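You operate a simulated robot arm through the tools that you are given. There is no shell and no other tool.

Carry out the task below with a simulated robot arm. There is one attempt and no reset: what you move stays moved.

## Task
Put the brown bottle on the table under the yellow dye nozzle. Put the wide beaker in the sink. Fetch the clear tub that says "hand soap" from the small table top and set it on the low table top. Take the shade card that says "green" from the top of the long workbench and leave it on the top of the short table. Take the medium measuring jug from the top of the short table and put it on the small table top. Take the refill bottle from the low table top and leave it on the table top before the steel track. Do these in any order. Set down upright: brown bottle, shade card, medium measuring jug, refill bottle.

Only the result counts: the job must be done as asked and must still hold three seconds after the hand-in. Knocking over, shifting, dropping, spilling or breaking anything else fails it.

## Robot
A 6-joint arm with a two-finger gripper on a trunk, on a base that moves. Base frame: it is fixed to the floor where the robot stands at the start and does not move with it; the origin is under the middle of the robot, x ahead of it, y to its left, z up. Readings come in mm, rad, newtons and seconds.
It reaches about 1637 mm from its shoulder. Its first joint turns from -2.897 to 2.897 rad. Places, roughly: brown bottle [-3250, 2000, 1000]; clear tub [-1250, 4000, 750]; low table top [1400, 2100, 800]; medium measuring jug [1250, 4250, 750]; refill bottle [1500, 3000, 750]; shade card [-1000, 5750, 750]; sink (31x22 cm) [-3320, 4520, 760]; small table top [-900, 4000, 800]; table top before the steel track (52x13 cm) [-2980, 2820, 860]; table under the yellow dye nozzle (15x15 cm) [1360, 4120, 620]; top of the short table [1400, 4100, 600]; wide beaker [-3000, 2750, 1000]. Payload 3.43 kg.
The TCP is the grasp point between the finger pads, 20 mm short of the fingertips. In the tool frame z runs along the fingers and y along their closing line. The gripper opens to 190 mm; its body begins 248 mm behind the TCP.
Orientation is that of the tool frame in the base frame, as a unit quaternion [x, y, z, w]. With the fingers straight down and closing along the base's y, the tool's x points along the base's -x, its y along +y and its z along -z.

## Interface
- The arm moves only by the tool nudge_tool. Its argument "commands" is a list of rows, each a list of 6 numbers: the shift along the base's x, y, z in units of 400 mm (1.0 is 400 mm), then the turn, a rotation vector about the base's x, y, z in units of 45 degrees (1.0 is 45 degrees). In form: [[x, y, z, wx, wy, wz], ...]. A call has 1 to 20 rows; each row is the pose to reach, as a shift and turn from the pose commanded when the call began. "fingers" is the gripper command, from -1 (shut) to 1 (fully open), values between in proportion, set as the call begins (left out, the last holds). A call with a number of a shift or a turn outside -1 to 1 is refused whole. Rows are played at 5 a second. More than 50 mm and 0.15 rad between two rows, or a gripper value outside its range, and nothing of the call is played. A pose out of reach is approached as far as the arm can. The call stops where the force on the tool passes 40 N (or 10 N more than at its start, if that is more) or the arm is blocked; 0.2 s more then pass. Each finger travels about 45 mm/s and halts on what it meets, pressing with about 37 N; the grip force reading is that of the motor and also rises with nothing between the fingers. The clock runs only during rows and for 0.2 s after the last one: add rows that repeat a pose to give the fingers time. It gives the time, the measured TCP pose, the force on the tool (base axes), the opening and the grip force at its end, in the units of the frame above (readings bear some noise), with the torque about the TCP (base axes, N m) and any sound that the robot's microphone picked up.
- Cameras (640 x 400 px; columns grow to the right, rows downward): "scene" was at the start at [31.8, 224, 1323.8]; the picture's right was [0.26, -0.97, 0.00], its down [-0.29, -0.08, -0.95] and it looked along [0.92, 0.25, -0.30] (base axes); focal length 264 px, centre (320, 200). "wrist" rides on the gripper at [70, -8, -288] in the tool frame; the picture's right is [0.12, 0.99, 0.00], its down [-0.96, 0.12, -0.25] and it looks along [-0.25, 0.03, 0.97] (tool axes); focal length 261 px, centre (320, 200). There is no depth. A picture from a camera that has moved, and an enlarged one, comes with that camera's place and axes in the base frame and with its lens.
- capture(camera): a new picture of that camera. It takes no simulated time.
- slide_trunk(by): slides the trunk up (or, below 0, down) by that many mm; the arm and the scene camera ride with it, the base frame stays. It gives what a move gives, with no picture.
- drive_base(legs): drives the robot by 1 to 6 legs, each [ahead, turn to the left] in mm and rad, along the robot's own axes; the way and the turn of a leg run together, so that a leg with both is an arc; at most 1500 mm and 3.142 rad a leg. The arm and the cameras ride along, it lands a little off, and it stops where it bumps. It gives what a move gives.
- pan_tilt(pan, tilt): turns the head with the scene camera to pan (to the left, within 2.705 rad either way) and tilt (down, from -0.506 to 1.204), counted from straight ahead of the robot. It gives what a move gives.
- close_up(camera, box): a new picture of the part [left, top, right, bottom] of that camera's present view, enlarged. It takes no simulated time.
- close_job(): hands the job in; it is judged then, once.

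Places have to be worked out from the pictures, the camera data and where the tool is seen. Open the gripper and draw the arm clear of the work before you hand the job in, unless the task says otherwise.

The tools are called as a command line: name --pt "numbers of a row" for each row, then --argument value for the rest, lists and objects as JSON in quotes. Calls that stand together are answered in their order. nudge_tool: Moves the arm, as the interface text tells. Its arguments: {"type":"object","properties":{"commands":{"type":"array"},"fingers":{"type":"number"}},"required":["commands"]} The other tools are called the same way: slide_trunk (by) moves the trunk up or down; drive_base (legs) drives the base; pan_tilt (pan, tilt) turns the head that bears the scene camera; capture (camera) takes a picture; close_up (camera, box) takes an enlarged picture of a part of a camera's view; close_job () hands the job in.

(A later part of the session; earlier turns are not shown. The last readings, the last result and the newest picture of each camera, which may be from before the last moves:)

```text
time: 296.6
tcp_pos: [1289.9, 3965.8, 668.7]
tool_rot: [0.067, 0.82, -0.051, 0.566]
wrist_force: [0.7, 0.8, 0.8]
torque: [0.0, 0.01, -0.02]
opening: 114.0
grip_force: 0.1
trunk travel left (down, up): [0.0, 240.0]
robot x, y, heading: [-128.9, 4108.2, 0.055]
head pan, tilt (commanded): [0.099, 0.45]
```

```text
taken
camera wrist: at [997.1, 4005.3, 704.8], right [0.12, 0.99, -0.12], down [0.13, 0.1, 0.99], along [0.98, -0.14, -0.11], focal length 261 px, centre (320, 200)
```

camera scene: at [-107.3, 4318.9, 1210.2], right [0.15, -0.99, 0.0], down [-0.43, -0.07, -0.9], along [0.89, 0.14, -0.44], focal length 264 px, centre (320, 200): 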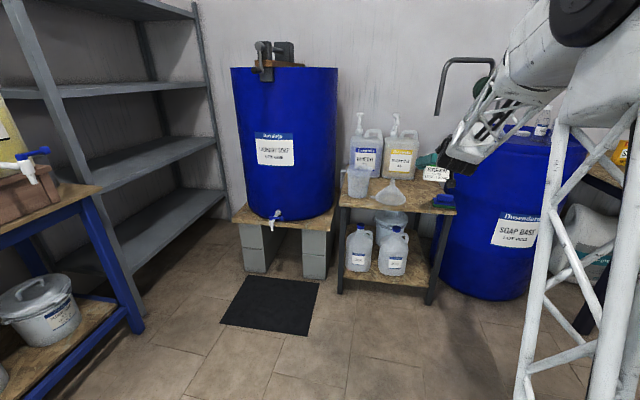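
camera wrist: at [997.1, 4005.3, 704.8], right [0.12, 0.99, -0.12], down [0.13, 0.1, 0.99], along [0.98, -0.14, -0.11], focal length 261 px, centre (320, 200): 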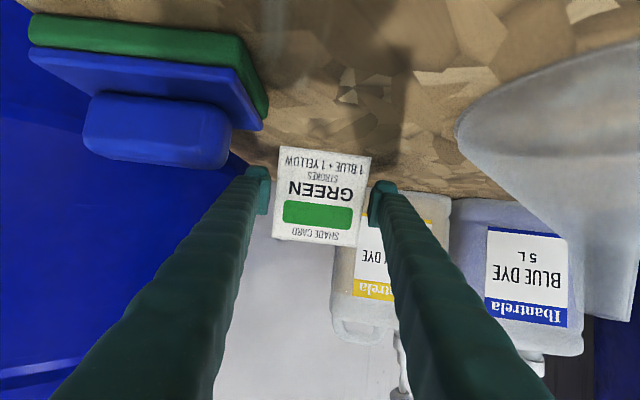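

The card stands on the table by itself. I withdraw the gripper back along its own axis.

nudge_tool --pt "-0.04 0.006 0.02 0 0 0" --pt "-0.12 0.02 0.05 0 0 0" --pt "-0.22 0.036 0.09 0 0 0" --pt "-0.32 0.053 0.13 0 0 0" --pt "-0.42 0.069 0.17 0 0 0" --pt "-0.52 0.086 0.21 0 0 0" --pt "-0.62 0.1 0.25 0 0 0" --pt "-0.72 0.12 0.3 0 0 0" --pt "-0.8 0.13 0.35 0 0 0"

capture --camera "wrist"

close_up --camera "scene" --box '[330, 90, 500, 230]'

```text
time: 298.6
tcp_pos: [970.5, 4015.5, 808.3]
tool_rot: [0.067, 0.82, -0.052, 0.566]
wrist_force: [-0.5, 0.0, -2.1]
torque: [-0.04, -0.18, -0.02]
opening: 114.2
grip_force: 0.1
out of reach, approached as far as the arm can: row 2, 3, 4, 5, 6, 7, 8
trunk travel left (down, up): [0.0, 240.0]
robot x, y, heading: [-128.4, 4107.6, 0.053]
head pan, tilt (commanded): [0.099, 0.45]
```

```text
taken
camera wrist: at [678.0, 4057.4, 844.0], right [0.12, 0.99, -0.12], down [0.13, 0.1, 0.99], along [0.98, -0.14, -0.11], focal length 261 px, centre (320, 200)
```

wrist: 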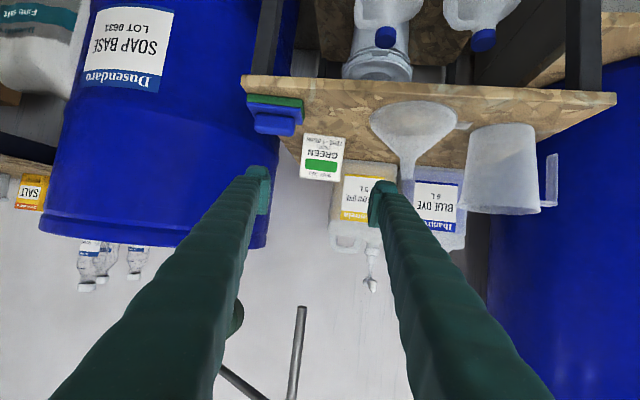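

```text
2.86 times, centred on (415, 160) of scene
camera zoom: at [-106.7, 4318.8, 1210.1], right [0.15, -0.99, 0.0], down [-0.43, -0.07, -0.9], along [0.89, 0.14, -0.44], focal length 754 px, centre (49, 314)
```

zoom: 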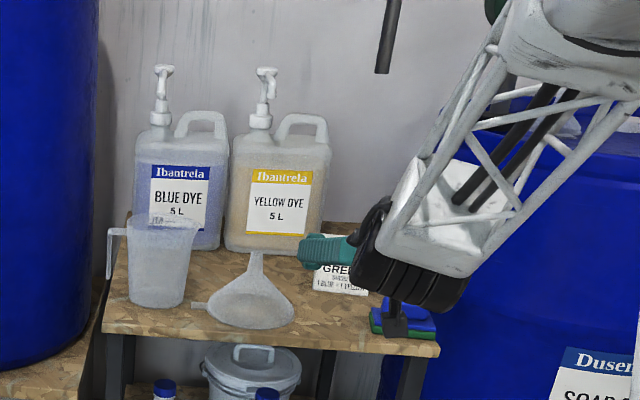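

The GREEN card stands on the short table. Next is the medium measuring jug at about (1179, 4317), rim z≈768; I pull the arm back and turn the tool to point straight down.

nudge_tool --pt "-0.06 0.01 0.05 0 0 0" --pt "-0.15 0.03 0.1 0 0 0" --pt "-0.25 0.05 0.15 0 0 0" --pt "-0.35 0.07 0.2 0 0 0" --pt "-0.42 0.08 0.23 0 0 0" --fingers 1

nudge_tool --pt "0 0 0 0.016 0.095 0" --pt "0 0 0 0.032 0.19 0" --pt "0 0 0 0.048 0.285 0" --pt "0 0 0 0.063 0.38 0" --pt "0 0 0 0.079 0.475 0" --pt "0 0 0 0.095 0.57 0" --pt "0 0 0 0.11 0.665 0" --pt "0 0 0 0.1255 0.76 0"

nudge_tool --pt "0 0 0 0.016 0.095 0" --pt "0 0 0 0.032 0.19 0" --pt "0 0 0 0.048 0.285 0" --pt "0 0 0 0.063 0.38 0" --pt "0 0 0 0.079 0.475 0" --pt "0 0 0 0.095 0.57 0" --pt "0 0 0 0.11 0.665 0" --pt "0 0 0 0.1255 0.76 0"

slide_trunk --by 200

```text
time: 299.8
tcp_pos: [800.6, 4049.0, 900.1]
tool_rot: [0.063, 0.82, -0.047, 0.567]
wrist_force: [1.2, 0.2, -0.9]
torque: [0.0, -0.1, 0.04]
opening: 189.9
grip_force: 0.1
trunk travel left (down, up): [0.0, 240.0]
robot x, y, heading: [-130.8, 4108.4, 0.049]
head pan, tilt (commanded): [0.099, 0.45]
```

```text
time: 301.6
tcp_pos: [801.8, 4048.0, 901.6]
tool_rot: [0.074, 0.951, -0.023, 0.298]
wrist_force: [0.8, 0.5, 0.6]
torque: [0.03, -0.01, -0.01]
opening: 190.1
grip_force: 0.0
out of reach, approached as far as the arm can: row 3, 4
trunk travel left (down, up): [0.0, 240.0]
robot x, y, heading: [-128.3, 4107.5, 0.05]
head pan, tilt (commanded): [0.099, 0.45]
```

```text
time: 303.4
tcp_pos: [799.3, 4048.5, 902.0]
tool_rot: [0.079, 0.997, 0.002, 0.001]
wrist_force: [-0.3, -1.0, 0.7]
torque: [-0.01, -0.16, 0.04]
opening: 190.1
grip_force: 0.0
trunk travel left (down, up): [0.0, 240.0]
robot x, y, heading: [-126.3, 4107.7, 0.052]
head pan, tilt (commanded): [0.099, 0.45]
```

```text
time: 305.6
tcp_pos: [800.6, 4047.8, 1100.4]
tool_rot: [0.079, 0.997, 0.002, 0.001]
wrist_force: [-0.7, -0.4, 1.0]
torque: [-0.01, 0.0, 0.01]
opening: 190.0
grip_force: 0.0
trunk travel left (down, up): [-200.0, 40.0]
robot x, y, heading: [-131.4, 4105.2, 0.048]
head pan, tilt (commanded): [0.099, 0.45]
```

Tool is vertical. I yaw it −45° so the fingers will avoid the jug's handle (on its +y side), then drive 330 mm closer.

nudge_tool --pt "0 0 0 0 0 -0.15" --pt "0 0 0 0 0 -0.3" --pt "0 0 0 0 0 -0.45" --pt "0 0 0 0 0 -0.6" --pt "0 0 0 0 0 -0.75" --pt "0 0 0 0 0 -0.9" --pt "0 0 0 0 0 -1.0" --pt "0 0 0 0 0 -1.0"

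drive_base --legs '[[330, 0]]'

capture --camera "wrist"

capture --camera "scene"

```text
time: 307.4
tcp_pos: [801.3, 4047.8, 1100.5]
tool_rot: [0.455, 0.89, 0.001, 0.001]
wrist_force: [0.1, 0.2, 0.8]
torque: [0.01, 0.01, 0.01]
opening: 190.2
grip_force: 0.0
trunk travel left (down, up): [-200.0, 40.0]
robot x, y, heading: [-130.1, 4106.1, 0.047]
head pan, tilt (commanded): [0.099, 0.45]
```

```text
time: 309.6
tcp_pos: [1131.3, 4066.6, 1099.8]
tool_rot: [0.454, 0.891, 0.002, 0.001]
wrist_force: [-0.6, -0.9, 0.3]
torque: [0.05, -0.03, -0.03]
opening: 190.0
grip_force: 0.0
trunk travel left (down, up): [-200.0, 40.0]
robot x, y, heading: [197.1, 4127.5, 0.051]
head pan, tilt (commanded): [0.099, 0.45]
```

```text
taken
camera wrist: at [1080.6, 4118.3, 1388.3], right [0.73, 0.68, 0.0], down [0.66, -0.71, 0.25], along [0.17, -0.18, -0.97], focal length 261 px, centre (320, 200)
```

wrist: 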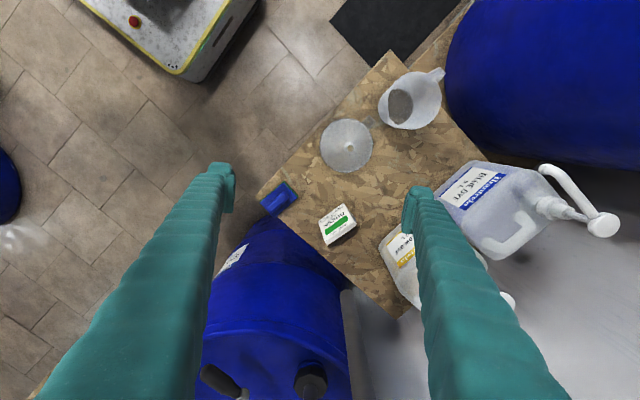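

```text
taken
camera scene: at [222.5, 4336.3, 1410.2], right [0.15, -0.99, 0.0], down [-0.43, -0.07, -0.9], along [0.89, 0.14, -0.44], focal length 264 px, centre (320, 200)
```

scene: 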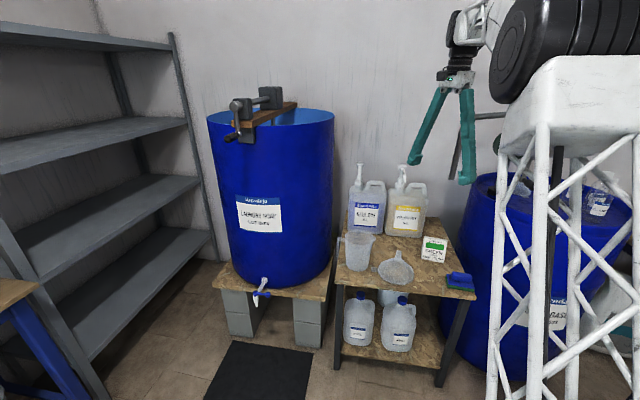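

I see the jug from above. I zoom both cameras to fix its rim centre and handle.

close_up --camera "wrist" --box '[330, 40, 490, 160]'

close_up --camera "scene" --box '[320, 140, 500, 310]'

```text
3.33 times, centred on (410, 100) of wrist
camera zoom: at [1080.6, 4118.3, 1388.3], right [0.73, 0.68, 0.0], down [0.66, -0.71, 0.25], along [0.17, -0.18, -0.97], focal length 869 px, centre (20, 533)
```

zoom: 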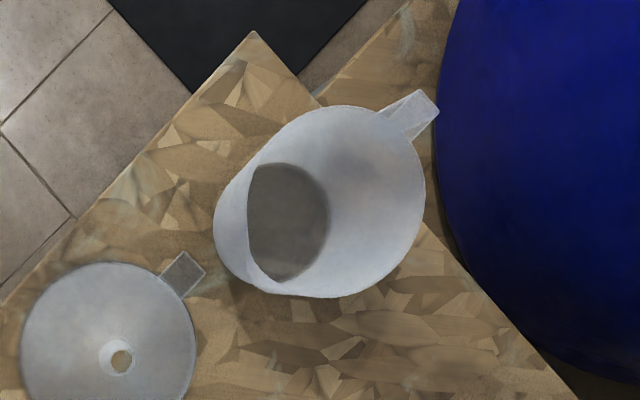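

```text
2.35 times, centred on (410, 225) of scene
camera zoom: at [222.5, 4336.3, 1410.2], right [0.15, -0.99, 0.0], down [-0.43, -0.07, -0.9], along [0.89, 0.14, -0.44], focal length 621 px, centre (108, 141)
```

zoom: 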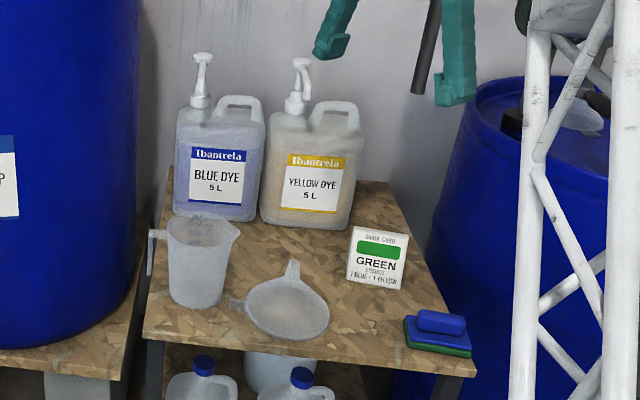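

Rim centre ≈ (1186, 4316), about 125 mm wide, handle toward +y. I move above it at height, then check before descending.

nudge_tool --pt "0.02 0.09 0 0 0 0" --pt "0.04 0.18 0 0 0 0" --pt "0.06 0.27 0 0 0 0" --pt "0.08 0.36 0 0 0 0" --pt "0.1 0.45 0 0 0 0" --pt "0.12 0.54 -0.05 0 0 0" --pt "0.137 0.623 -0.12 0 0 0" --pt "0.137 0.623 -0.22 0 0 0" --pt "0.137 0.623 -0.3 0 0 0" --pt "0.137 0.623 -0.3 0 0 0"

capture --camera "wrist"

```text
time: 311.8
tcp_pos: [1185.7, 4315.0, 980.3]
tool_rot: [0.454, 0.891, 0.001, 0.001]
wrist_force: [-0.7, 0.4, 0.6]
torque: [-0.04, 0.01, -0.03]
opening: 190.2
grip_force: 0.1
trunk travel left (down, up): [-200.0, 40.0]
robot x, y, heading: [202.0, 4124.5, 0.052]
head pan, tilt (commanded): [0.099, 0.45]
```

```text
taken
camera wrist: at [1134.7, 4368.1, 1268.2], right [0.73, 0.68, 0.0], down [0.66, -0.71, 0.25], along [0.17, -0.18, -0.97], focal length 261 px, centre (320, 200)
```

wrist: 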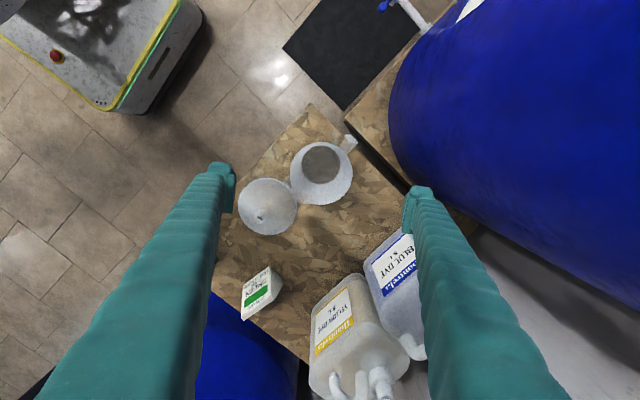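

Well centred over the rim. I descend around the jug to z≈715.

nudge_tool --pt "0 0 -0.1 0 0 0" --pt "0 0 -0.2 0 0 0" --pt "0 0 -0.3 0 0 0" --pt "0 0 -0.4 0 0 0" --pt "0 0 -0.5 0 0 0" --pt "0 0 -0.59 0 0 0" --pt "0 0 -0.66 0 0 0" --pt "0 0 -0.66 0 0 0"

capture --camera "wrist"

close_up --camera "scene" --box '[320, 140, 500, 310]'

```text
time: 313.6
tcp_pos: [1187.0, 4315.4, 716.7]
tool_rot: [0.454, 0.891, 0.001, 0.001]
wrist_force: [0.1, -0.4, 0.0]
torque: [-0.02, 0.03, -0.01]
opening: 190.0
grip_force: 0.1
trunk travel left (down, up): [-200.0, 40.0]
robot x, y, heading: [199.5, 4125.7, 0.052]
head pan, tilt (commanded): [0.099, 0.45]
```

```text
taken
camera wrist: at [1136.2, 4367.7, 1004.0], right [0.73, 0.68, 0.0], down [0.66, -0.71, 0.25], along [0.17, -0.18, -0.97], focal length 261 px, centre (320, 200)
```

wrist: 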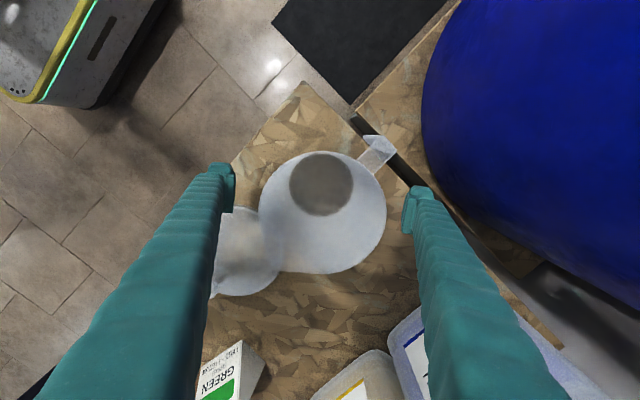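

```text
2.35 times, centred on (410, 225) of scene
camera zoom: at [222.7, 4336.4, 1410.1], right [0.15, -0.99, 0.0], down [-0.43, -0.07, -0.9], along [0.89, 0.14, -0.44], focal length 621 px, centre (108, 141)
```

zoom: 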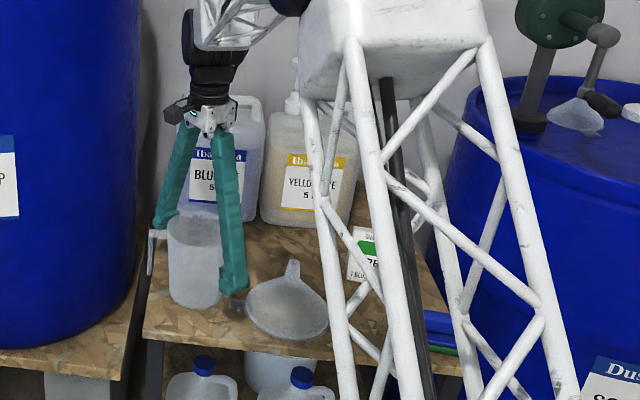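

The jug is centred between the fingers. I close on it.

nudge_tool --pt "0 0 0 0 0 0" --pt "0 0 0 0 0 0" --pt "0 0 0 0 0 0" --pt "0 0 0 0 0 0" --pt "0 0 0 0 0 0" --pt "0 0 0 0 0 0" --pt "0 0 0 0 0 0" --pt "0 0 0 0 0 0" --pt "0 0 0 0 0 0" --fingers -1

nudge_tool --pt "0 0 0.01 0 0 0" --pt "0 0 0.02 0 0 0" --pt "0 0 0.03 0 0 0" --pt "0 0 0.04 0 0 0" --pt "0 0 0.05 0 0 0"

capture --camera "wrist"

close_up --camera "scene" --box '[320, 140, 500, 310]'

```text
time: 315.6
tcp_pos: [1187.5, 4315.9, 717.4]
tool_rot: [0.454, 0.891, 0.002, 0.002]
wrist_force: [0.8, -0.1, 1.7]
torque: [0.0, -0.03, -0.01]
opening: 125.9
grip_force: 37.3
trunk travel left (down, up): [-200.0, 40.0]
robot x, y, heading: [201.3, 4126.8, 0.054]
head pan, tilt (commanded): [0.099, 0.45]
```

```text
time: 316.8
tcp_pos: [1186.8, 4315.5, 735.2]
tool_rot: [0.454, 0.891, 0.001, 0.002]
wrist_force: [-0.2, 0.1, -1.3]
torque: [-0.04, 0.05, -0.02]
opening: 125.8
grip_force: 37.1
trunk travel left (down, up): [-200.0, 40.0]
robot x, y, heading: [203.7, 4123.1, 0.048]
head pan, tilt (commanded): [0.099, 0.45]
```

```text
taken
camera wrist: at [1135.7, 4367.7, 1024.1], right [0.73, 0.68, 0.0], down [0.66, -0.71, 0.25], along [0.17, -0.18, -0.97], focal length 261 px, centre (320, 200)
```

wrist: 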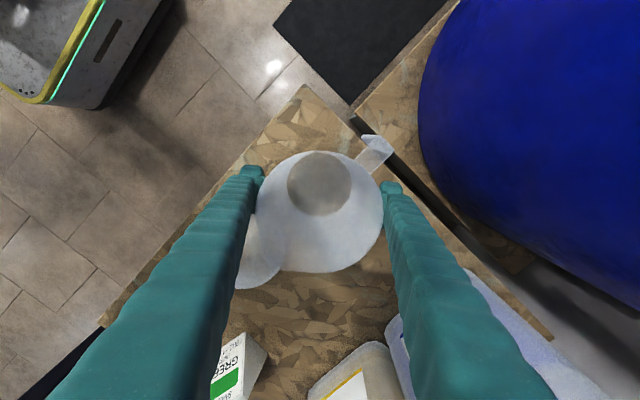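

```text
2.35 times, centred on (410, 225) of scene
camera zoom: at [222.7, 4336.4, 1410.1], right [0.15, -0.99, 0.0], down [-0.43, -0.07, -0.9], along [0.89, 0.14, -0.44], focal length 621 px, centre (108, 141)
```

zoom: 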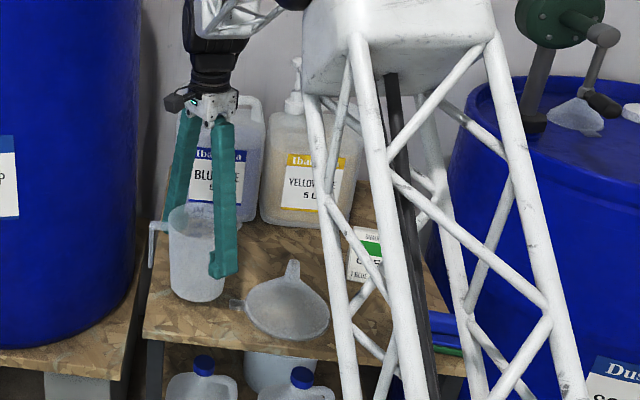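

The jug lifts with the gripper. I raise it further and draw it back in front of the robot.

nudge_tool --pt "0 0 0.05 0 0 0" --pt "0 0 0.1 0 0 0" --pt "0 0 0.15 0 0 0" --pt "-0.01 0 0.2 0 0 0" --pt "-0.05 -0.02 0.27 0 0 0" --pt "-0.1 -0.05 0.34 0 0 0" --pt "-0.16 -0.08 0.41 0 0 0" --pt "-0.22 -0.12 0.47 0 0 0" --pt "-0.29 -0.16 0.52 0 0 0" --pt "-0.36 -0.2 0.56 0 0 0" --pt "-0.43 -0.24 0.6 0 0 0" --pt "-0.5 -0.28 0.62 0 0 0" --pt "-0.57 -0.32 0.62 0 0 0" --pt "-0.64 -0.36 0.62 0 0 0" --pt "-0.71 -0.4 0.62 0 0 0"

capture --camera "scene"

capture --camera "wrist"

```text
time: 320.0
tcp_pos: [902.2, 4156.7, 984.1]
tool_rot: [0.455, 0.891, 0.001, 0.001]
wrist_force: [0.3, 0.1, -1.5]
torque: [-0.05, 0.14, 0.01]
opening: 125.8
grip_force: 37.1
trunk travel left (down, up): [-200.0, 40.0]
robot x, y, heading: [200.3, 4126.5, 0.047]
head pan, tilt (commanded): [0.099, 0.45]
```

```text
taken
camera scene: at [223.1, 4336.5, 1410.1], right [0.15, -0.99, 0.0], down [-0.43, -0.07, -0.9], along [0.89, 0.14, -0.44], focal length 264 px, centre (320, 200)
```

scene: 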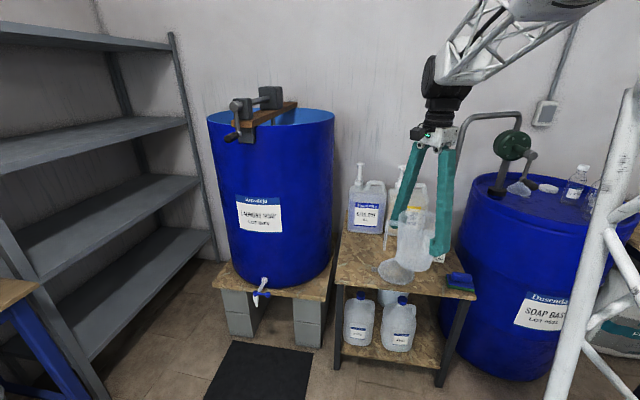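

```text
taken
camera wrist: at [851.7, 4207.6, 1271.3], right [0.73, 0.68, 0.0], down [0.66, -0.71, 0.25], along [0.17, -0.18, -0.97], focal length 261 px, centre (320, 200)
```

wrist: 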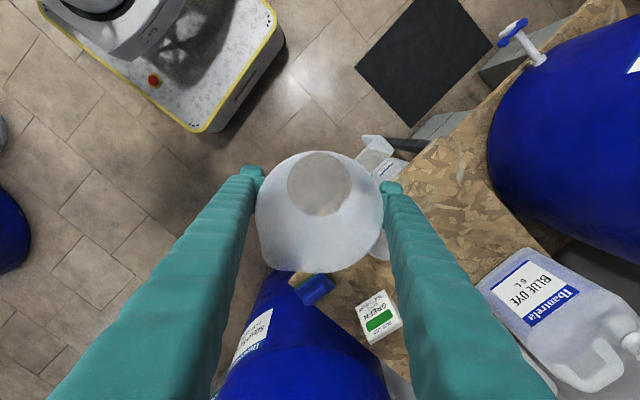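

Jug held steady at 125.8 mm. I turn the robot around to face the small table to the west.

drive_base --legs '[[0, 1.545], [0, 1.545]]'

pan_tilt --pan 0.0 --tilt 0.55

capture --camera "scene"

capture --camera "wrist"

```text
time: 328.3
tcp_pos: [-500.7, 4124.0, 983.9]
tool_rot: [0.882, -0.471, -0.002, 0.001]
wrist_force: [-0.5, 0.6, -1.5]
torque: [0.02, -0.03, -0.03]
opening: 126.3
grip_force: 37.1
trunk travel left (down, up): [-200.0, 40.0]
robot x, y, heading: [200.6, 4125.1, -3.129]
head pan, tilt (commanded): [0.099, 0.45]
```

```text
time: 329.0
tcp_pos: [-501.2, 4124.5, 983.6]
tool_rot: [0.882, -0.472, -0.002, 0.001]
wrist_force: [0.3, 0.4, -0.7]
torque: [0.02, -0.04, -0.01]
opening: 125.7
grip_force: 37.1
trunk travel left (down, up): [-200.0, 40.0]
robot x, y, heading: [199.0, 4124.7, -3.13]
head pan, tilt (commanded): [0.0, 0.55]
```

```text
taken
camera scene: at [174.7, 3928.1, 1401.1], right [-0.01, 1.0, 0.0], down [0.52, 0.01, -0.85], along [-0.85, -0.01, -0.52], focal length 264 px, centre (320, 200)
```

scene: 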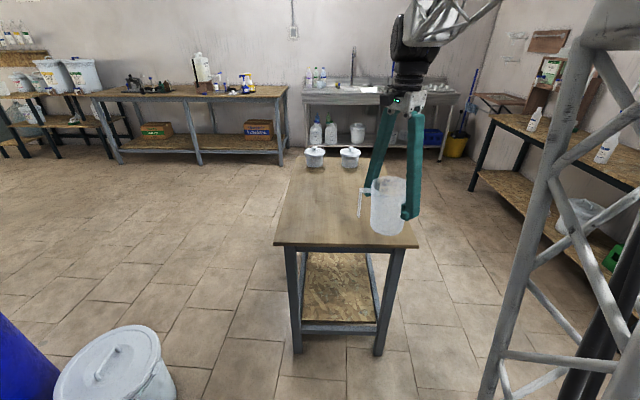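

```text
taken
camera wrist: at [-454.8, 4070.5, 1271.9], right [-0.76, -0.65, 0.0], down [-0.63, 0.74, 0.25], along [-0.17, 0.19, -0.97], focal length 261 px, centre (320, 200)
```

wrist: 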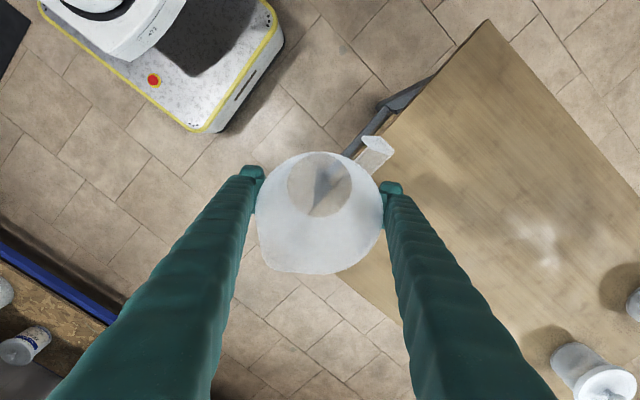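

The small table (x −520…−1330, y 3764…4260) is right ahead, with the two lidded tubs at its far end. I carry the jug over its near part, around (-690, 4060).

nudge_tool --pt "-0.05 -0.02 0 0 0 0" --pt "-0.11 -0.04 0 0 0 0" --pt "-0.17 -0.06 0 0 0 0" --pt "-0.23 -0.08 0 0 0 0" --pt "-0.29 -0.1 0 0 0 0" --pt "-0.35 -0.12 -0.01 0 0 0" --pt "-0.41 -0.14 -0.03 0 0 0" --pt "-0.47 -0.16 -0.06 0 0 0" --pt "-0.47 -0.16 -0.1 0 0 0" --pt "-0.47 -0.16 -0.14 0 0 0"

close_up --camera "scene" --box '[270, 130, 450, 270]'

capture --camera "wrist"

```text
time: 331.2
tcp_pos: [-689.5, 4059.7, 928.4]
tool_rot: [0.881, -0.472, -0.001, 0.001]
wrist_force: [0.1, -0.8, -1.1]
torque: [0.01, 0.03, 0.01]
opening: 125.8
grip_force: 37.3
trunk travel left (down, up): [-200.0, 40.0]
robot x, y, heading: [200.3, 4124.0, -3.129]
head pan, tilt (commanded): [0.0, 0.55]
```

```text
2.86 times, centred on (360, 200) of scene
camera zoom: at [174.7, 3928.1, 1401.1], right [-0.01, 1.0, 0.0], down [0.52, 0.01, -0.85], along [-0.85, -0.01, -0.52], focal length 754 px, centre (206, 200)
```

zoom: 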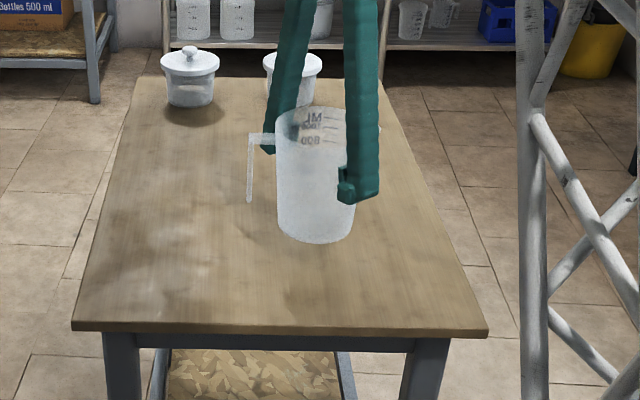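

```text
taken
camera wrist: at [-643.2, 4006.0, 1215.4], right [-0.76, -0.65, 0.0], down [-0.63, 0.74, 0.25], along [-0.17, 0.19, -0.97], focal length 261 px, centre (320, 200)
```

wrist: 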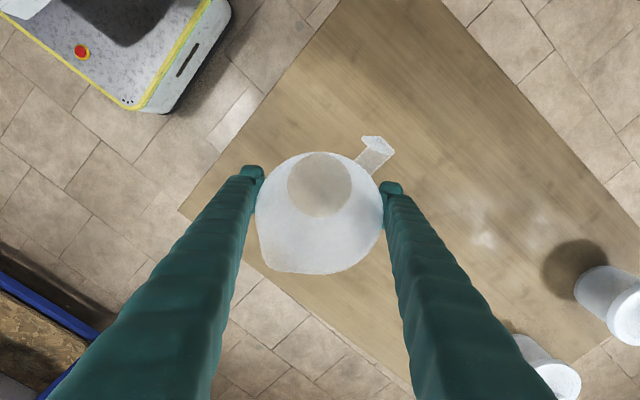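

The jug is over bare table. I feel downward in small steps.

nudge_tool --pt "0 0 -0.012 0 0 0" --pt "0 0 -0.024 0 0 0" --pt "0 0 -0.036 0 0 0"

nudge_tool --pt "0 0 -0.007 0 0 0" --pt "0 0 -0.014 0 0 0"

nudge_tool --pt "0 0 -0.006 0 0 0" --pt "0 0 -0.012 0 0 0"

```text
time: 332.0
tcp_pos: [-689.0, 4060.6, 913.8]
tool_rot: [0.882, -0.471, -0.002, 0.0]
wrist_force: [-0.3, -0.7, -0.6]
torque: [0.01, 0.0, 0.01]
opening: 126.0
grip_force: 36.6
trunk travel left (down, up): [-200.0, 40.0]
robot x, y, heading: [201.6, 4129.4, -3.134]
head pan, tilt (commanded): [0.0, 0.55]
```

```text
time: 332.6
tcp_pos: [-689.8, 4060.8, 907.0]
tool_rot: [0.882, -0.472, -0.001, 0.001]
wrist_force: [0.0, 0.4, -0.2]
torque: [0.0, -0.02, -0.01]
opening: 126.0
grip_force: 37.4
trunk travel left (down, up): [-200.0, 40.0]
robot x, y, heading: [204.3, 4127.4, -3.135]
head pan, tilt (commanded): [0.0, 0.55]
```

```text
time: 333.2
tcp_pos: [-688.8, 4059.4, 903.5]
tool_rot: [0.882, -0.471, -0.002, 0.001]
wrist_force: [0.3, 0.9, -1.7]
torque: [0.0, 0.01, -0.01]
opening: 126.0
grip_force: 36.7
trunk travel left (down, up): [-200.0, 40.0]
robot x, y, heading: [198.7, 4124.2, -3.135]
head pan, tilt (commanded): [0.0, 0.55]
```

Still no contact at z≈903. I continue downward.

nudge_tool --pt "0 0 -0.006 0 0 0" --pt "0 0 -0.012 0 0 0"

nudge_tool --pt "0 0 -0.006 0 0 0" --pt "0 0 -0.012 0 0 0"

nudge_tool --pt "0 0 -0.006 0 0 0" --pt "0 0 -0.012 0 0 0"

```text
time: 333.8
tcp_pos: [-690.3, 4060.5, 897.8]
tool_rot: [0.881, -0.472, -0.001, 0.001]
wrist_force: [0.2, 0.3, -0.8]
torque: [0.03, 0.0, -0.03]
opening: 126.0
grip_force: 37.5
trunk travel left (down, up): [-200.0, 40.0]
robot x, y, heading: [198.8, 4127.7, -3.134]
head pan, tilt (commanded): [0.0, 0.55]
```

```text
time: 334.4
tcp_pos: [-690.3, 4059.8, 893.1]
tool_rot: [0.882, -0.472, -0.001, 0.001]
wrist_force: [0.2, 0.2, -1.8]
torque: [0.01, -0.04, 0.04]
opening: 125.8
grip_force: 37.0
trunk travel left (down, up): [-200.0, 40.0]
robot x, y, heading: [203.7, 4127.1, -3.128]
head pan, tilt (commanded): [0.0, 0.55]
```

```text
time: 335.0
tcp_pos: [-688.4, 4060.4, 888.1]
tool_rot: [0.882, -0.472, -0.002, 0.001]
wrist_force: [0.4, 0.3, -0.3]
torque: [0.02, -0.01, -0.03]
opening: 125.9
grip_force: 37.0
trunk travel left (down, up): [-200.0, 40.0]
robot x, y, heading: [200.6, 4124.8, -3.131]
head pan, tilt (commanded): [0.0, 0.55]
```

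No contact yet; I check the gap visually.

close_up --camera "scene" --box '[320, 150, 440, 240]'

nudge_tool --pt "0 0 -0.007 0 0 0" --pt "0 0 -0.014 0 0 0" --pt "0 0 -0.021 0 0 0"

```text
4.44 times, centred on (380, 195) of scene
camera zoom: at [174.6, 3928.1, 1401.1], right [-0.01, 1.0, 0.0], down [0.52, 0.01, -0.85], along [-0.85, -0.01, -0.52], focal length 1173 px, centre (53, 222)
```

zoom: 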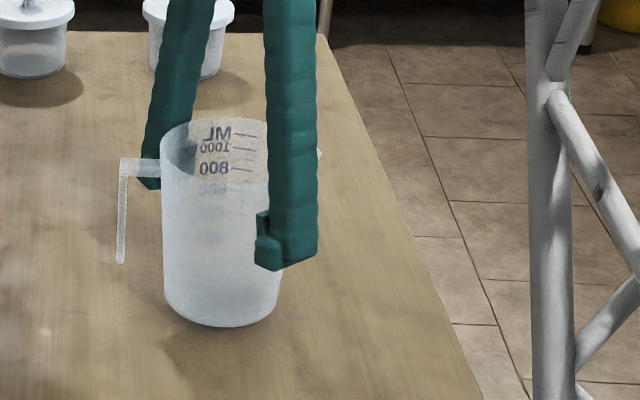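

```text
time: 335.8
tcp_pos: [-688.6, 4058.9, 880.1]
tool_rot: [0.881, -0.472, -0.002, 0.0]
wrist_force: [-0.1, -0.8, -0.7]
torque: [0.01, -0.04, 0.01]
opening: 126.1
grip_force: 36.8
trunk travel left (down, up): [-200.0, 40.0]
robot x, y, heading: [204.8, 4124.7, -3.13]
head pan, tilt (commanded): [0.0, 0.55]
```

Still free at z≈880. I keep stepping down.

nudge_tool --pt "0 0 -0.006 0 0 0" --pt "0 0 -0.012 0 0 0"

nudge_tool --pt "0 0 -0.006 0 0 0" --pt "0 0 -0.012 0 0 0"

nudge_tool --pt "0 0 -0.006 0 0 0" --pt "0 0 -0.012 0 0 0"

```text
time: 336.4
tcp_pos: [-690.4, 4060.6, 875.9]
tool_rot: [0.882, -0.472, -0.003, 0.002]
wrist_force: [0.7, -0.8, 2.4]
torque: [0.05, -0.18, -0.02]
opening: 125.8
grip_force: 36.8
trunk travel left (down, up): [-200.0, 40.0]
robot x, y, heading: [195.5, 4130.1, -3.129]
head pan, tilt (commanded): [0.0, 0.55]
```

```text
time: 337.0
tcp_pos: [-690.1, 4060.0, 872.3]
tool_rot: [0.882, -0.471, -0.002, 0.002]
wrist_force: [-4.3, 0.1, 27.5]
torque: [0.06, 0.06, 0.09]
opening: 125.7
grip_force: 37.1
trunk travel left (down, up): [-200.0, 40.0]
robot x, y, heading: [200.3, 4127.5, -3.129]
head pan, tilt (commanded): [0.0, 0.55]
```

```text
time: 337.6
tcp_pos: [-688.8, 4058.9, 867.4]
tool_rot: [0.882, -0.472, -0.003, 0.001]
wrist_force: [-5.8, -2.3, 26.4]
torque: [0.15, 0.03, 0.07]
opening: 124.6
grip_force: 37.2
trunk travel left (down, up): [-200.0, 40.0]
robot x, y, heading: [198.2, 4126.2, -3.13]
head pan, tilt (commanded): [0.0, 0.55]
```

Contact at z≈875 (small table top ≈762). I ease up, open the fingers, and rise clear.

nudge_tool --pt "0 0 0.006 0 0 0" --pt "0 0 0.012 0 0 0"

nudge_tool --pt "0 0 0 0 0 0" --pt "0 0 0 0 0 0" --pt "0 0 0 0 0 0" --pt "0 0 0 0 0 0" --pt "0 0 0 0 0 0" --pt "0 0 0 0 0 0" --fingers 0.8

nudge_tool --pt "0 0 0.05 0 0 0" --pt "0 0 0.13 0 0 0" --pt "0 0 0.23 0 0 0" --pt "0 0 0.33 0 0 0" --pt "0 0 0.43 0 0 0" --pt "0 0 0.53 0 0 0" --pt "0 0 0.6 0 0 0"

close_up --camera "scene" --box '[270, 110, 450, 250]'

```text
time: 338.2
tcp_pos: [-689.4, 4061.4, 869.3]
tool_rot: [0.882, -0.472, -0.001, 0.001]
wrist_force: [-0.2, 0.3, -1.6]
torque: [0.01, 0.0, 0.03]
opening: 124.2
grip_force: 36.6
trunk travel left (down, up): [-200.0, 40.0]
robot x, y, heading: [202.3, 4124.8, -3.131]
head pan, tilt (commanded): [0.0, 0.55]
```

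```text
time: 339.6
tcp_pos: [-689.0, 4060.9, 871.0]
tool_rot: [0.882, -0.472, -0.001, 0.0]
wrist_force: [-0.4, -1.0, -0.5]
torque: [-0.02, 0.01, 0.01]
opening: 171.0
grip_force: 0.1
trunk travel left (down, up): [-200.0, 40.0]
robot x, y, heading: [206.1, 4124.1, -3.131]
head pan, tilt (commanded): [0.0, 0.55]
```

```text
time: 341.2
tcp_pos: [-689.8, 4061.7, 1111.2]
tool_rot: [0.882, -0.471, -0.001, 0.0]
wrist_force: [0.1, -0.7, -0.3]
torque: [0.02, -0.02, 0.01]
opening: 171.0
grip_force: 0.0
trunk travel left (down, up): [-200.0, 40.0]
robot x, y, heading: [202.0, 4125.0, -3.127]
head pan, tilt (commanded): [0.0, 0.55]
```

```text
2.86 times, centred on (360, 180) of scene
camera zoom: at [174.6, 3928.0, 1401.1], right [-0.01, 1.0, 0.0], down [0.52, 0.01, -0.85], along [-0.85, -0.01, -0.52], focal length 754 px, centre (206, 257)
```

zoom: 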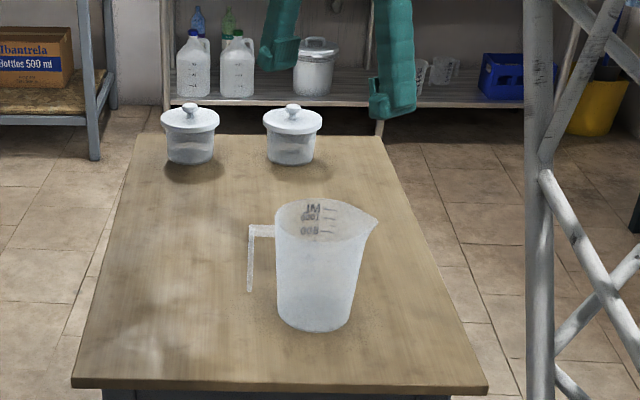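

The jug stands upright on the small table. For the tubs I need to see their labels from the west side, so I retract the arm and drive round the north end of the small table.

nudge_tool --pt "0.1 0.02 0 0 0 0" --pt "0.2 0.04 0 0 0 0" --pt "0.3 0.06 0 0 0 0" --pt "0.4 0.08 0 0 0 0" --pt "0.5 0.1 0 0 0 0" --pt "0.6 0.12 0 0 0 0"

drive_base --legs '[[0, -1.58], [640, 0], [0, 1.57]]'

```text
time: 342.6
tcp_pos: [-450.3, 4106.9, 1110.2]
tool_rot: [0.882, -0.472, -0.002, 0.001]
wrist_force: [-0.6, 0.1, -0.7]
torque: [0.0, -0.24, -0.02]
opening: 170.9
grip_force: 0.0
trunk travel left (down, up): [-200.0, 40.0]
robot x, y, heading: [200.6, 4129.5, -3.127]
head pan, tilt (commanded): [0.0, 0.55]
```

```text
time: 354.2
tcp_pos: [-456.5, 4762.4, 1112.1]
tool_rot: [0.877, -0.48, -0.002, 0.0]
wrist_force: [0.5, 0.3, 0.0]
torque: [0.01, 0.05, -0.02]
opening: 171.0
grip_force: 0.1
trunk travel left (down, up): [-200.0, 40.0]
robot x, y, heading: [193.4, 4769.5, 3.136]
head pan, tilt (commanded): [0.0, 0.55]
```

At (193, 4770) facing west. I drive along the aisle, then turn south and come to face the tubs from the west.

drive_base --legs '[[1050, 0], [1020, 0], [0, 1.575], [770, 0], [0, 1.57]]'

pan_tilt --pan -0.2 --tilt 0.5

capture --camera "scene"

capture --camera "wrist"

```text
time: 376.2
tcp_pos: [-1218.6, 4025.0, 1111.1]
tool_rot: [0.48, 0.877, 0.001, 0.002]
wrist_force: [0.5, 0.6, 0.1]
torque: [0.03, -0.02, -0.02]
opening: 171.1
grip_force: 0.1
trunk travel left (down, up): [-200.0, 40.0]
robot x, y, heading: [-1868.2, 4019.0, -0.01]
head pan, tilt (commanded): [0.0, 0.55]
```

```text
time: 377.0
tcp_pos: [-1220.2, 4024.0, 1110.3]
tool_rot: [0.48, 0.877, 0.001, 0.002]
wrist_force: [0.5, -0.6, -0.1]
torque: [-0.01, -0.04, 0.0]
opening: 170.9
grip_force: 0.0
trunk travel left (down, up): [-200.0, 40.0]
robot x, y, heading: [-1870.2, 4018.8, -0.009]
head pan, tilt (commanded): [-0.201, 0.499]
```

```text
taken
camera scene: at [-1837.2, 4200.6, 1405.7], right [-0.2, -0.98, 0.0], down [-0.47, 0.1, -0.88], along [0.86, -0.18, -0.48], focal length 264 px, centre (320, 200)
```

scene: 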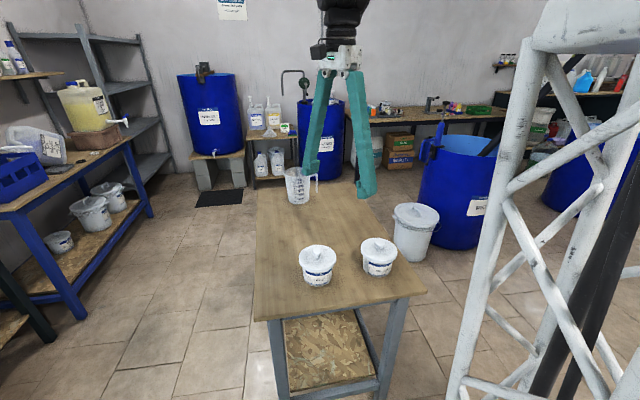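

```text
taken
camera wrist: at [-1265.8, 4080.5, 1398.8], right [0.77, 0.64, 0.0], down [0.61, -0.75, 0.25], along [0.16, -0.19, -0.97], focal length 261 px, centre (320, 200)
```

wrist: 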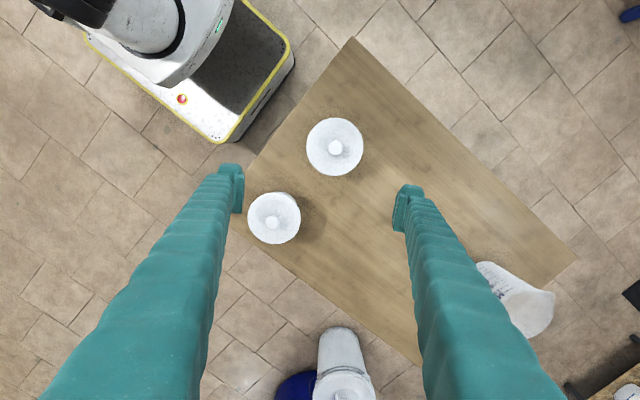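

Both tubs show labels from here. I zoom in to read them and to fix positions.

close_up --camera "scene" --box '[280, 220, 420, 300]'

close_up --camera "wrist" --box '[230, 100, 390, 260]'

```text
4.57 times, centred on (350, 260) of scene
camera zoom: at [-1837.2, 4200.6, 1405.7], right [-0.2, -0.98, 0.0], down [-0.47, 0.1, -0.88], along [0.86, -0.18, -0.48], focal length 1206 px, centre (183, -74)
```

zoom: 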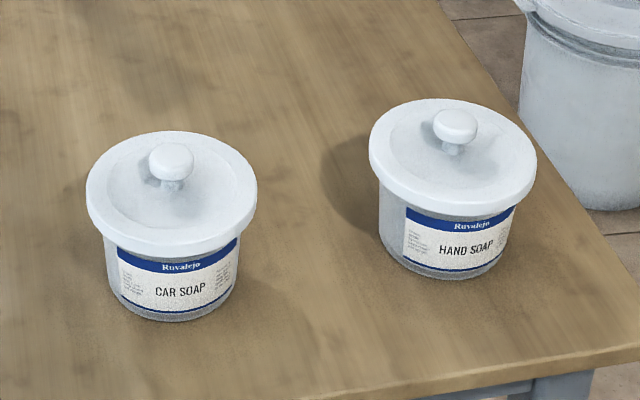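

```text
2.50 times, centred on (310, 180) of wrist
camera zoom: at [-1265.8, 4080.5, 1398.8], right [0.77, 0.64, 0.0], down [0.61, -0.75, 0.25], along [0.16, -0.19, -0.97], focal length 652 px, centre (345, 250)
```

zoom: 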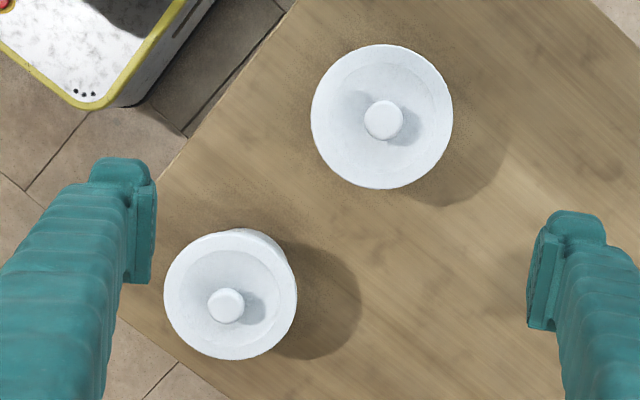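

The right-hand tub reads "HAND SOAP"; its lid centre is at about (-1229, 3882), z≈864, body about 88 mm under a wider lid. I'll grasp the body with the tool pitched 45° so the fingers clear the lid: back up, lower the trunk, and turn the tool.

drive_base --legs '[[-150, 0]]'

slide_trunk --by -100

nudge_tool --pt "0 -0.03 0 0 0 0.13" --pt "0 -0.06 0 0 0 0.26" --pt "0 -0.09 0 0 0 0.39" --pt "0 -0.12 0 0 0 0.52" --pt "0 -0.15 0 0 0 0.64" --pt "0 -0.18 0 0 0 0.77" --pt "0 -0.21 0 0 0 0.9" --pt "0 -0.24 0 0 0 1.0"

nudge_tool --pt "0 -0.03 0 0 0 0.1" --pt "0 -0.06 0 0 0 0.2" --pt "0 -0.09 0 0 0 0.276" --pt "0 -0.115 0 0 0 0.276"

nudge_tool --pt "0 0 0 0 -0.12 0" --pt "0 0 0 0 -0.24 0" --pt "0 0 0 0 -0.36 0" --pt "0 0 0 0 -0.48 0" --pt "0 0 0 0 -0.6 0" --pt "0 0 0 0 -0.72 0" --pt "0 0 0 0 -0.84 0" --pt "0 0 0 0 -0.95 0" --pt "0 0 0 0 -1.0 0" --fingers 0.42

capture --camera "wrist"

capture --camera "scene"

```text
time: 378.4
tcp_pos: [-1367.4, 4028.0, 1111.1]
tool_rot: [0.479, 0.878, 0.002, 0.002]
wrist_force: [0.1, -0.6, 0.1]
torque: [0.03, 0.03, 0.01]
opening: 171.2
grip_force: 0.2
trunk travel left (down, up): [-200.0, 40.0]
robot x, y, heading: [-2017.6, 4019.3, -0.005]
head pan, tilt (commanded): [-0.201, 0.499]
```

```text
time: 379.7
tcp_pos: [-1367.6, 4027.2, 1011.5]
tool_rot: [0.48, 0.877, 0.002, 0.002]
wrist_force: [0.1, 0.5, 0.3]
torque: [-0.01, -0.02, 0.0]
opening: 170.9
grip_force: 0.1
trunk travel left (down, up): [-100.0, 140.0]
robot x, y, heading: [-2019.8, 4023.1, 0.002]
head pan, tilt (commanded): [-0.201, 0.499]
```

```text
time: 381.5
tcp_pos: [-1368.3, 3932.1, 1009.9]
tool_rot: [0.107, 0.994, 0.002, 0.001]
wrist_force: [0.1, -0.2, 0.1]
torque: [-0.01, 0.03, 0.01]
opening: 170.9
grip_force: 0.1
trunk travel left (down, up): [-100.0, 140.0]
robot x, y, heading: [-2020.9, 4019.6, -0.0]
head pan, tilt (commanded): [-0.201, 0.499]
```

```text
time: 382.5
tcp_pos: [-1367.3, 3886.0, 1010.9]
tool_rot: [-0.001, 1.0, 0.002, 0.0]
wrist_force: [-1.2, 0.1, 0.9]
torque: [-0.01, -0.02, -0.01]
opening: 170.9
grip_force: 0.0
trunk travel left (down, up): [-100.0, 140.0]
robot x, y, heading: [-2018.0, 4019.6, -0.004]
head pan, tilt (commanded): [-0.201, 0.499]
```

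```text
time: 384.5
tcp_pos: [-1367.9, 3886.2, 1010.4]
tool_rot: [-0.002, 0.923, 0.001, 0.385]
wrist_force: [-0.2, -0.7, -0.4]
torque: [0.02, 0.05, -0.01]
opening: 134.9
grip_force: 0.1
trunk travel left (down, up): [-100.0, 140.0]
robot x, y, heading: [-2020.5, 4022.5, 0.0]
head pan, tilt (commanded): [-0.201, 0.499]
```

```text
taken
camera wrist: at [-1622.1, 3876.3, 1164.1], right [-0.09, 0.99, -0.08], down [0.5, 0.12, 0.86], along [0.86, 0.03, -0.51], focal length 261 px, centre (320, 200)
```

wrist: 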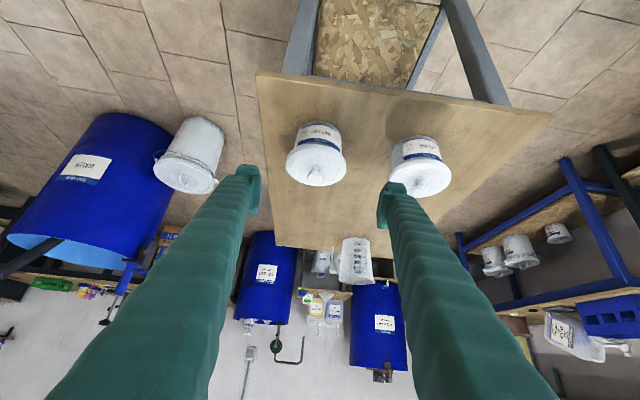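

```text
taken
camera scene: at [-1986.7, 4201.3, 1305.7], right [-0.2, -0.98, 0.0], down [-0.47, 0.1, -0.88], along [0.86, -0.18, -0.48], focal length 264 px, centre (320, 200)
```

scene: 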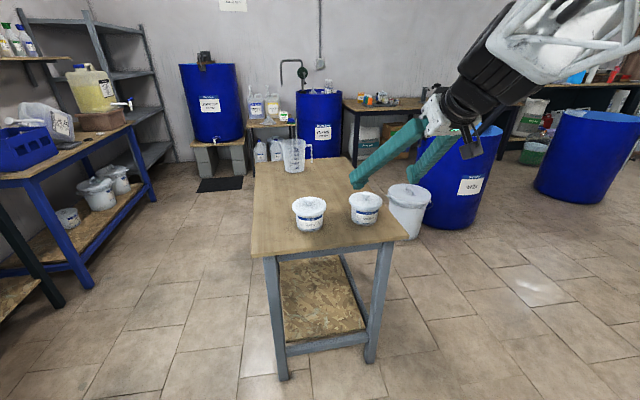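

The tool is pitched 45° and lined up. I zoom in to refine the HAND SOAP tub's position.

close_up --camera "wrist" --box '[260, 100, 380, 200]'

close_up --camera "scene" --box '[320, 170, 420, 250]'

```text
4.00 times, centred on (320, 150) of wrist
camera zoom: at [-1622.1, 3876.3, 1164.1], right [-0.09, 0.99, -0.08], down [0.5, 0.12, 0.86], along [0.86, 0.03, -0.51], focal length 1043 px, centre (320, 400)
```

zoom: 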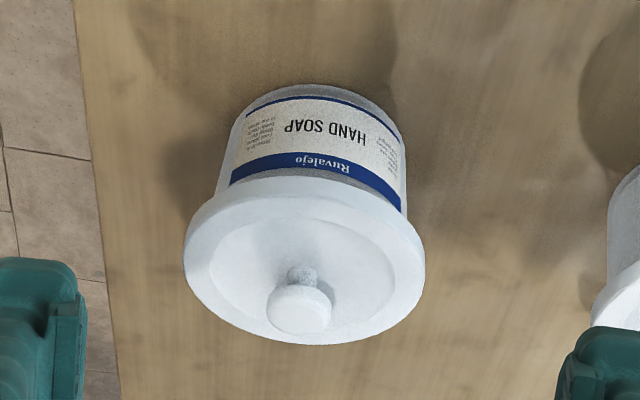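

```text
5.00 times, centred on (370, 210) of scene
camera zoom: at [-1986.7, 4201.3, 1305.7], right [-0.2, -0.98, 0.0], down [-0.47, 0.1, -0.88], along [0.86, -0.18, -0.48], focal length 1319 px, centre (70, 150)
```

zoom: 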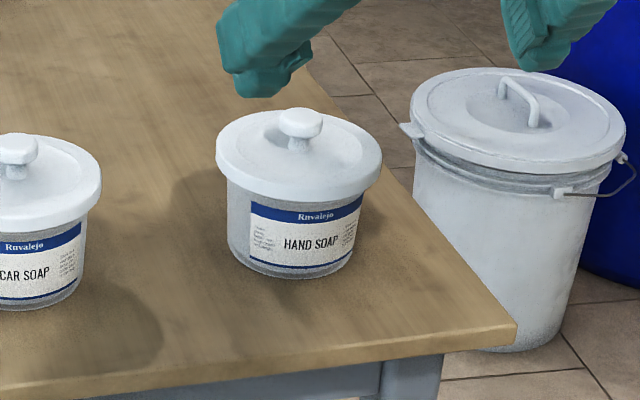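

Lid centre refined to (-1221, 3876, 851). I open to 140 mm, get onto the approach line, and advance to just short of the tub.

nudge_tool --pt "0 -0.012 -0.08 0 0 0" --pt "0 -0.025 -0.153 0 0 0" --pt "0.07 -0.025 -0.223 0 0 0" --pt "0.14 -0.025 -0.293 0 0 0" --pt "0.2 -0.025 -0.353 0 0 0" --pt "0.2 -0.025 -0.353 0 0 0" --fingers 0.474

capture --camera "wrist"

close_up --camera "scene" --box '[300, 130, 460, 250]'

```text
time: 385.9
tcp_pos: [-1287.0, 3877.0, 869.7]
tool_rot: [-0.003, 0.923, 0.002, 0.384]
wrist_force: [-0.7, 0.2, 0.3]
torque: [0.0, -0.01, 0.0]
opening: 139.9
grip_force: 0.0
trunk travel left (down, up): [-100.0, 140.0]
robot x, y, heading: [-2017.0, 4016.3, -0.005]
head pan, tilt (commanded): [-0.201, 0.499]
```

```text
taken
camera wrist: at [-1541.5, 3866.4, 1023.5], right [-0.09, 0.99, -0.08], down [0.5, 0.12, 0.86], along [0.86, 0.03, -0.51], focal length 261 px, centre (320, 200)
```

wrist: 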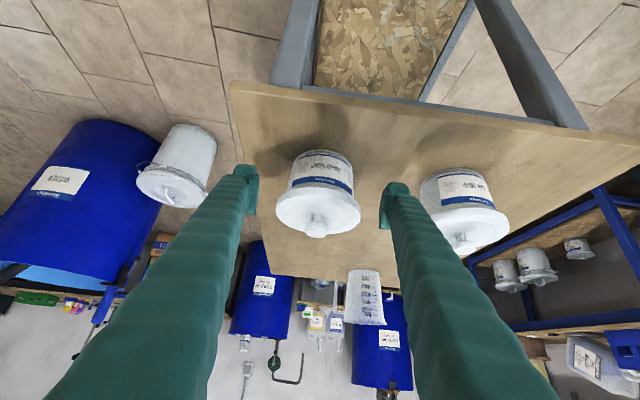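

```text
3.33 times, centred on (380, 190) of scene
camera zoom: at [-1986.9, 4201.4, 1305.7], right [-0.2, -0.98, 0.0], down [-0.47, 0.1, -0.88], along [0.86, -0.18, -0.48], focal length 880 px, centre (120, 233)
```

zoom: 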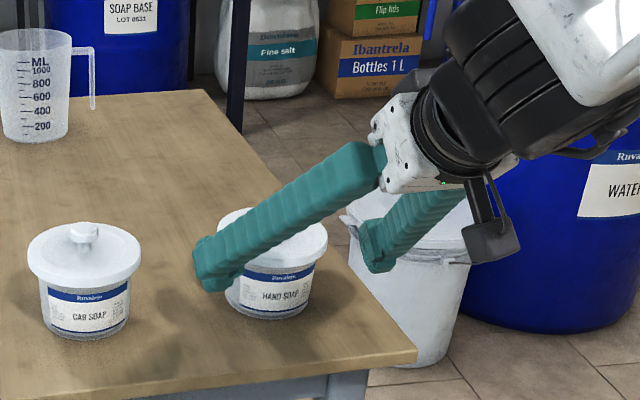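

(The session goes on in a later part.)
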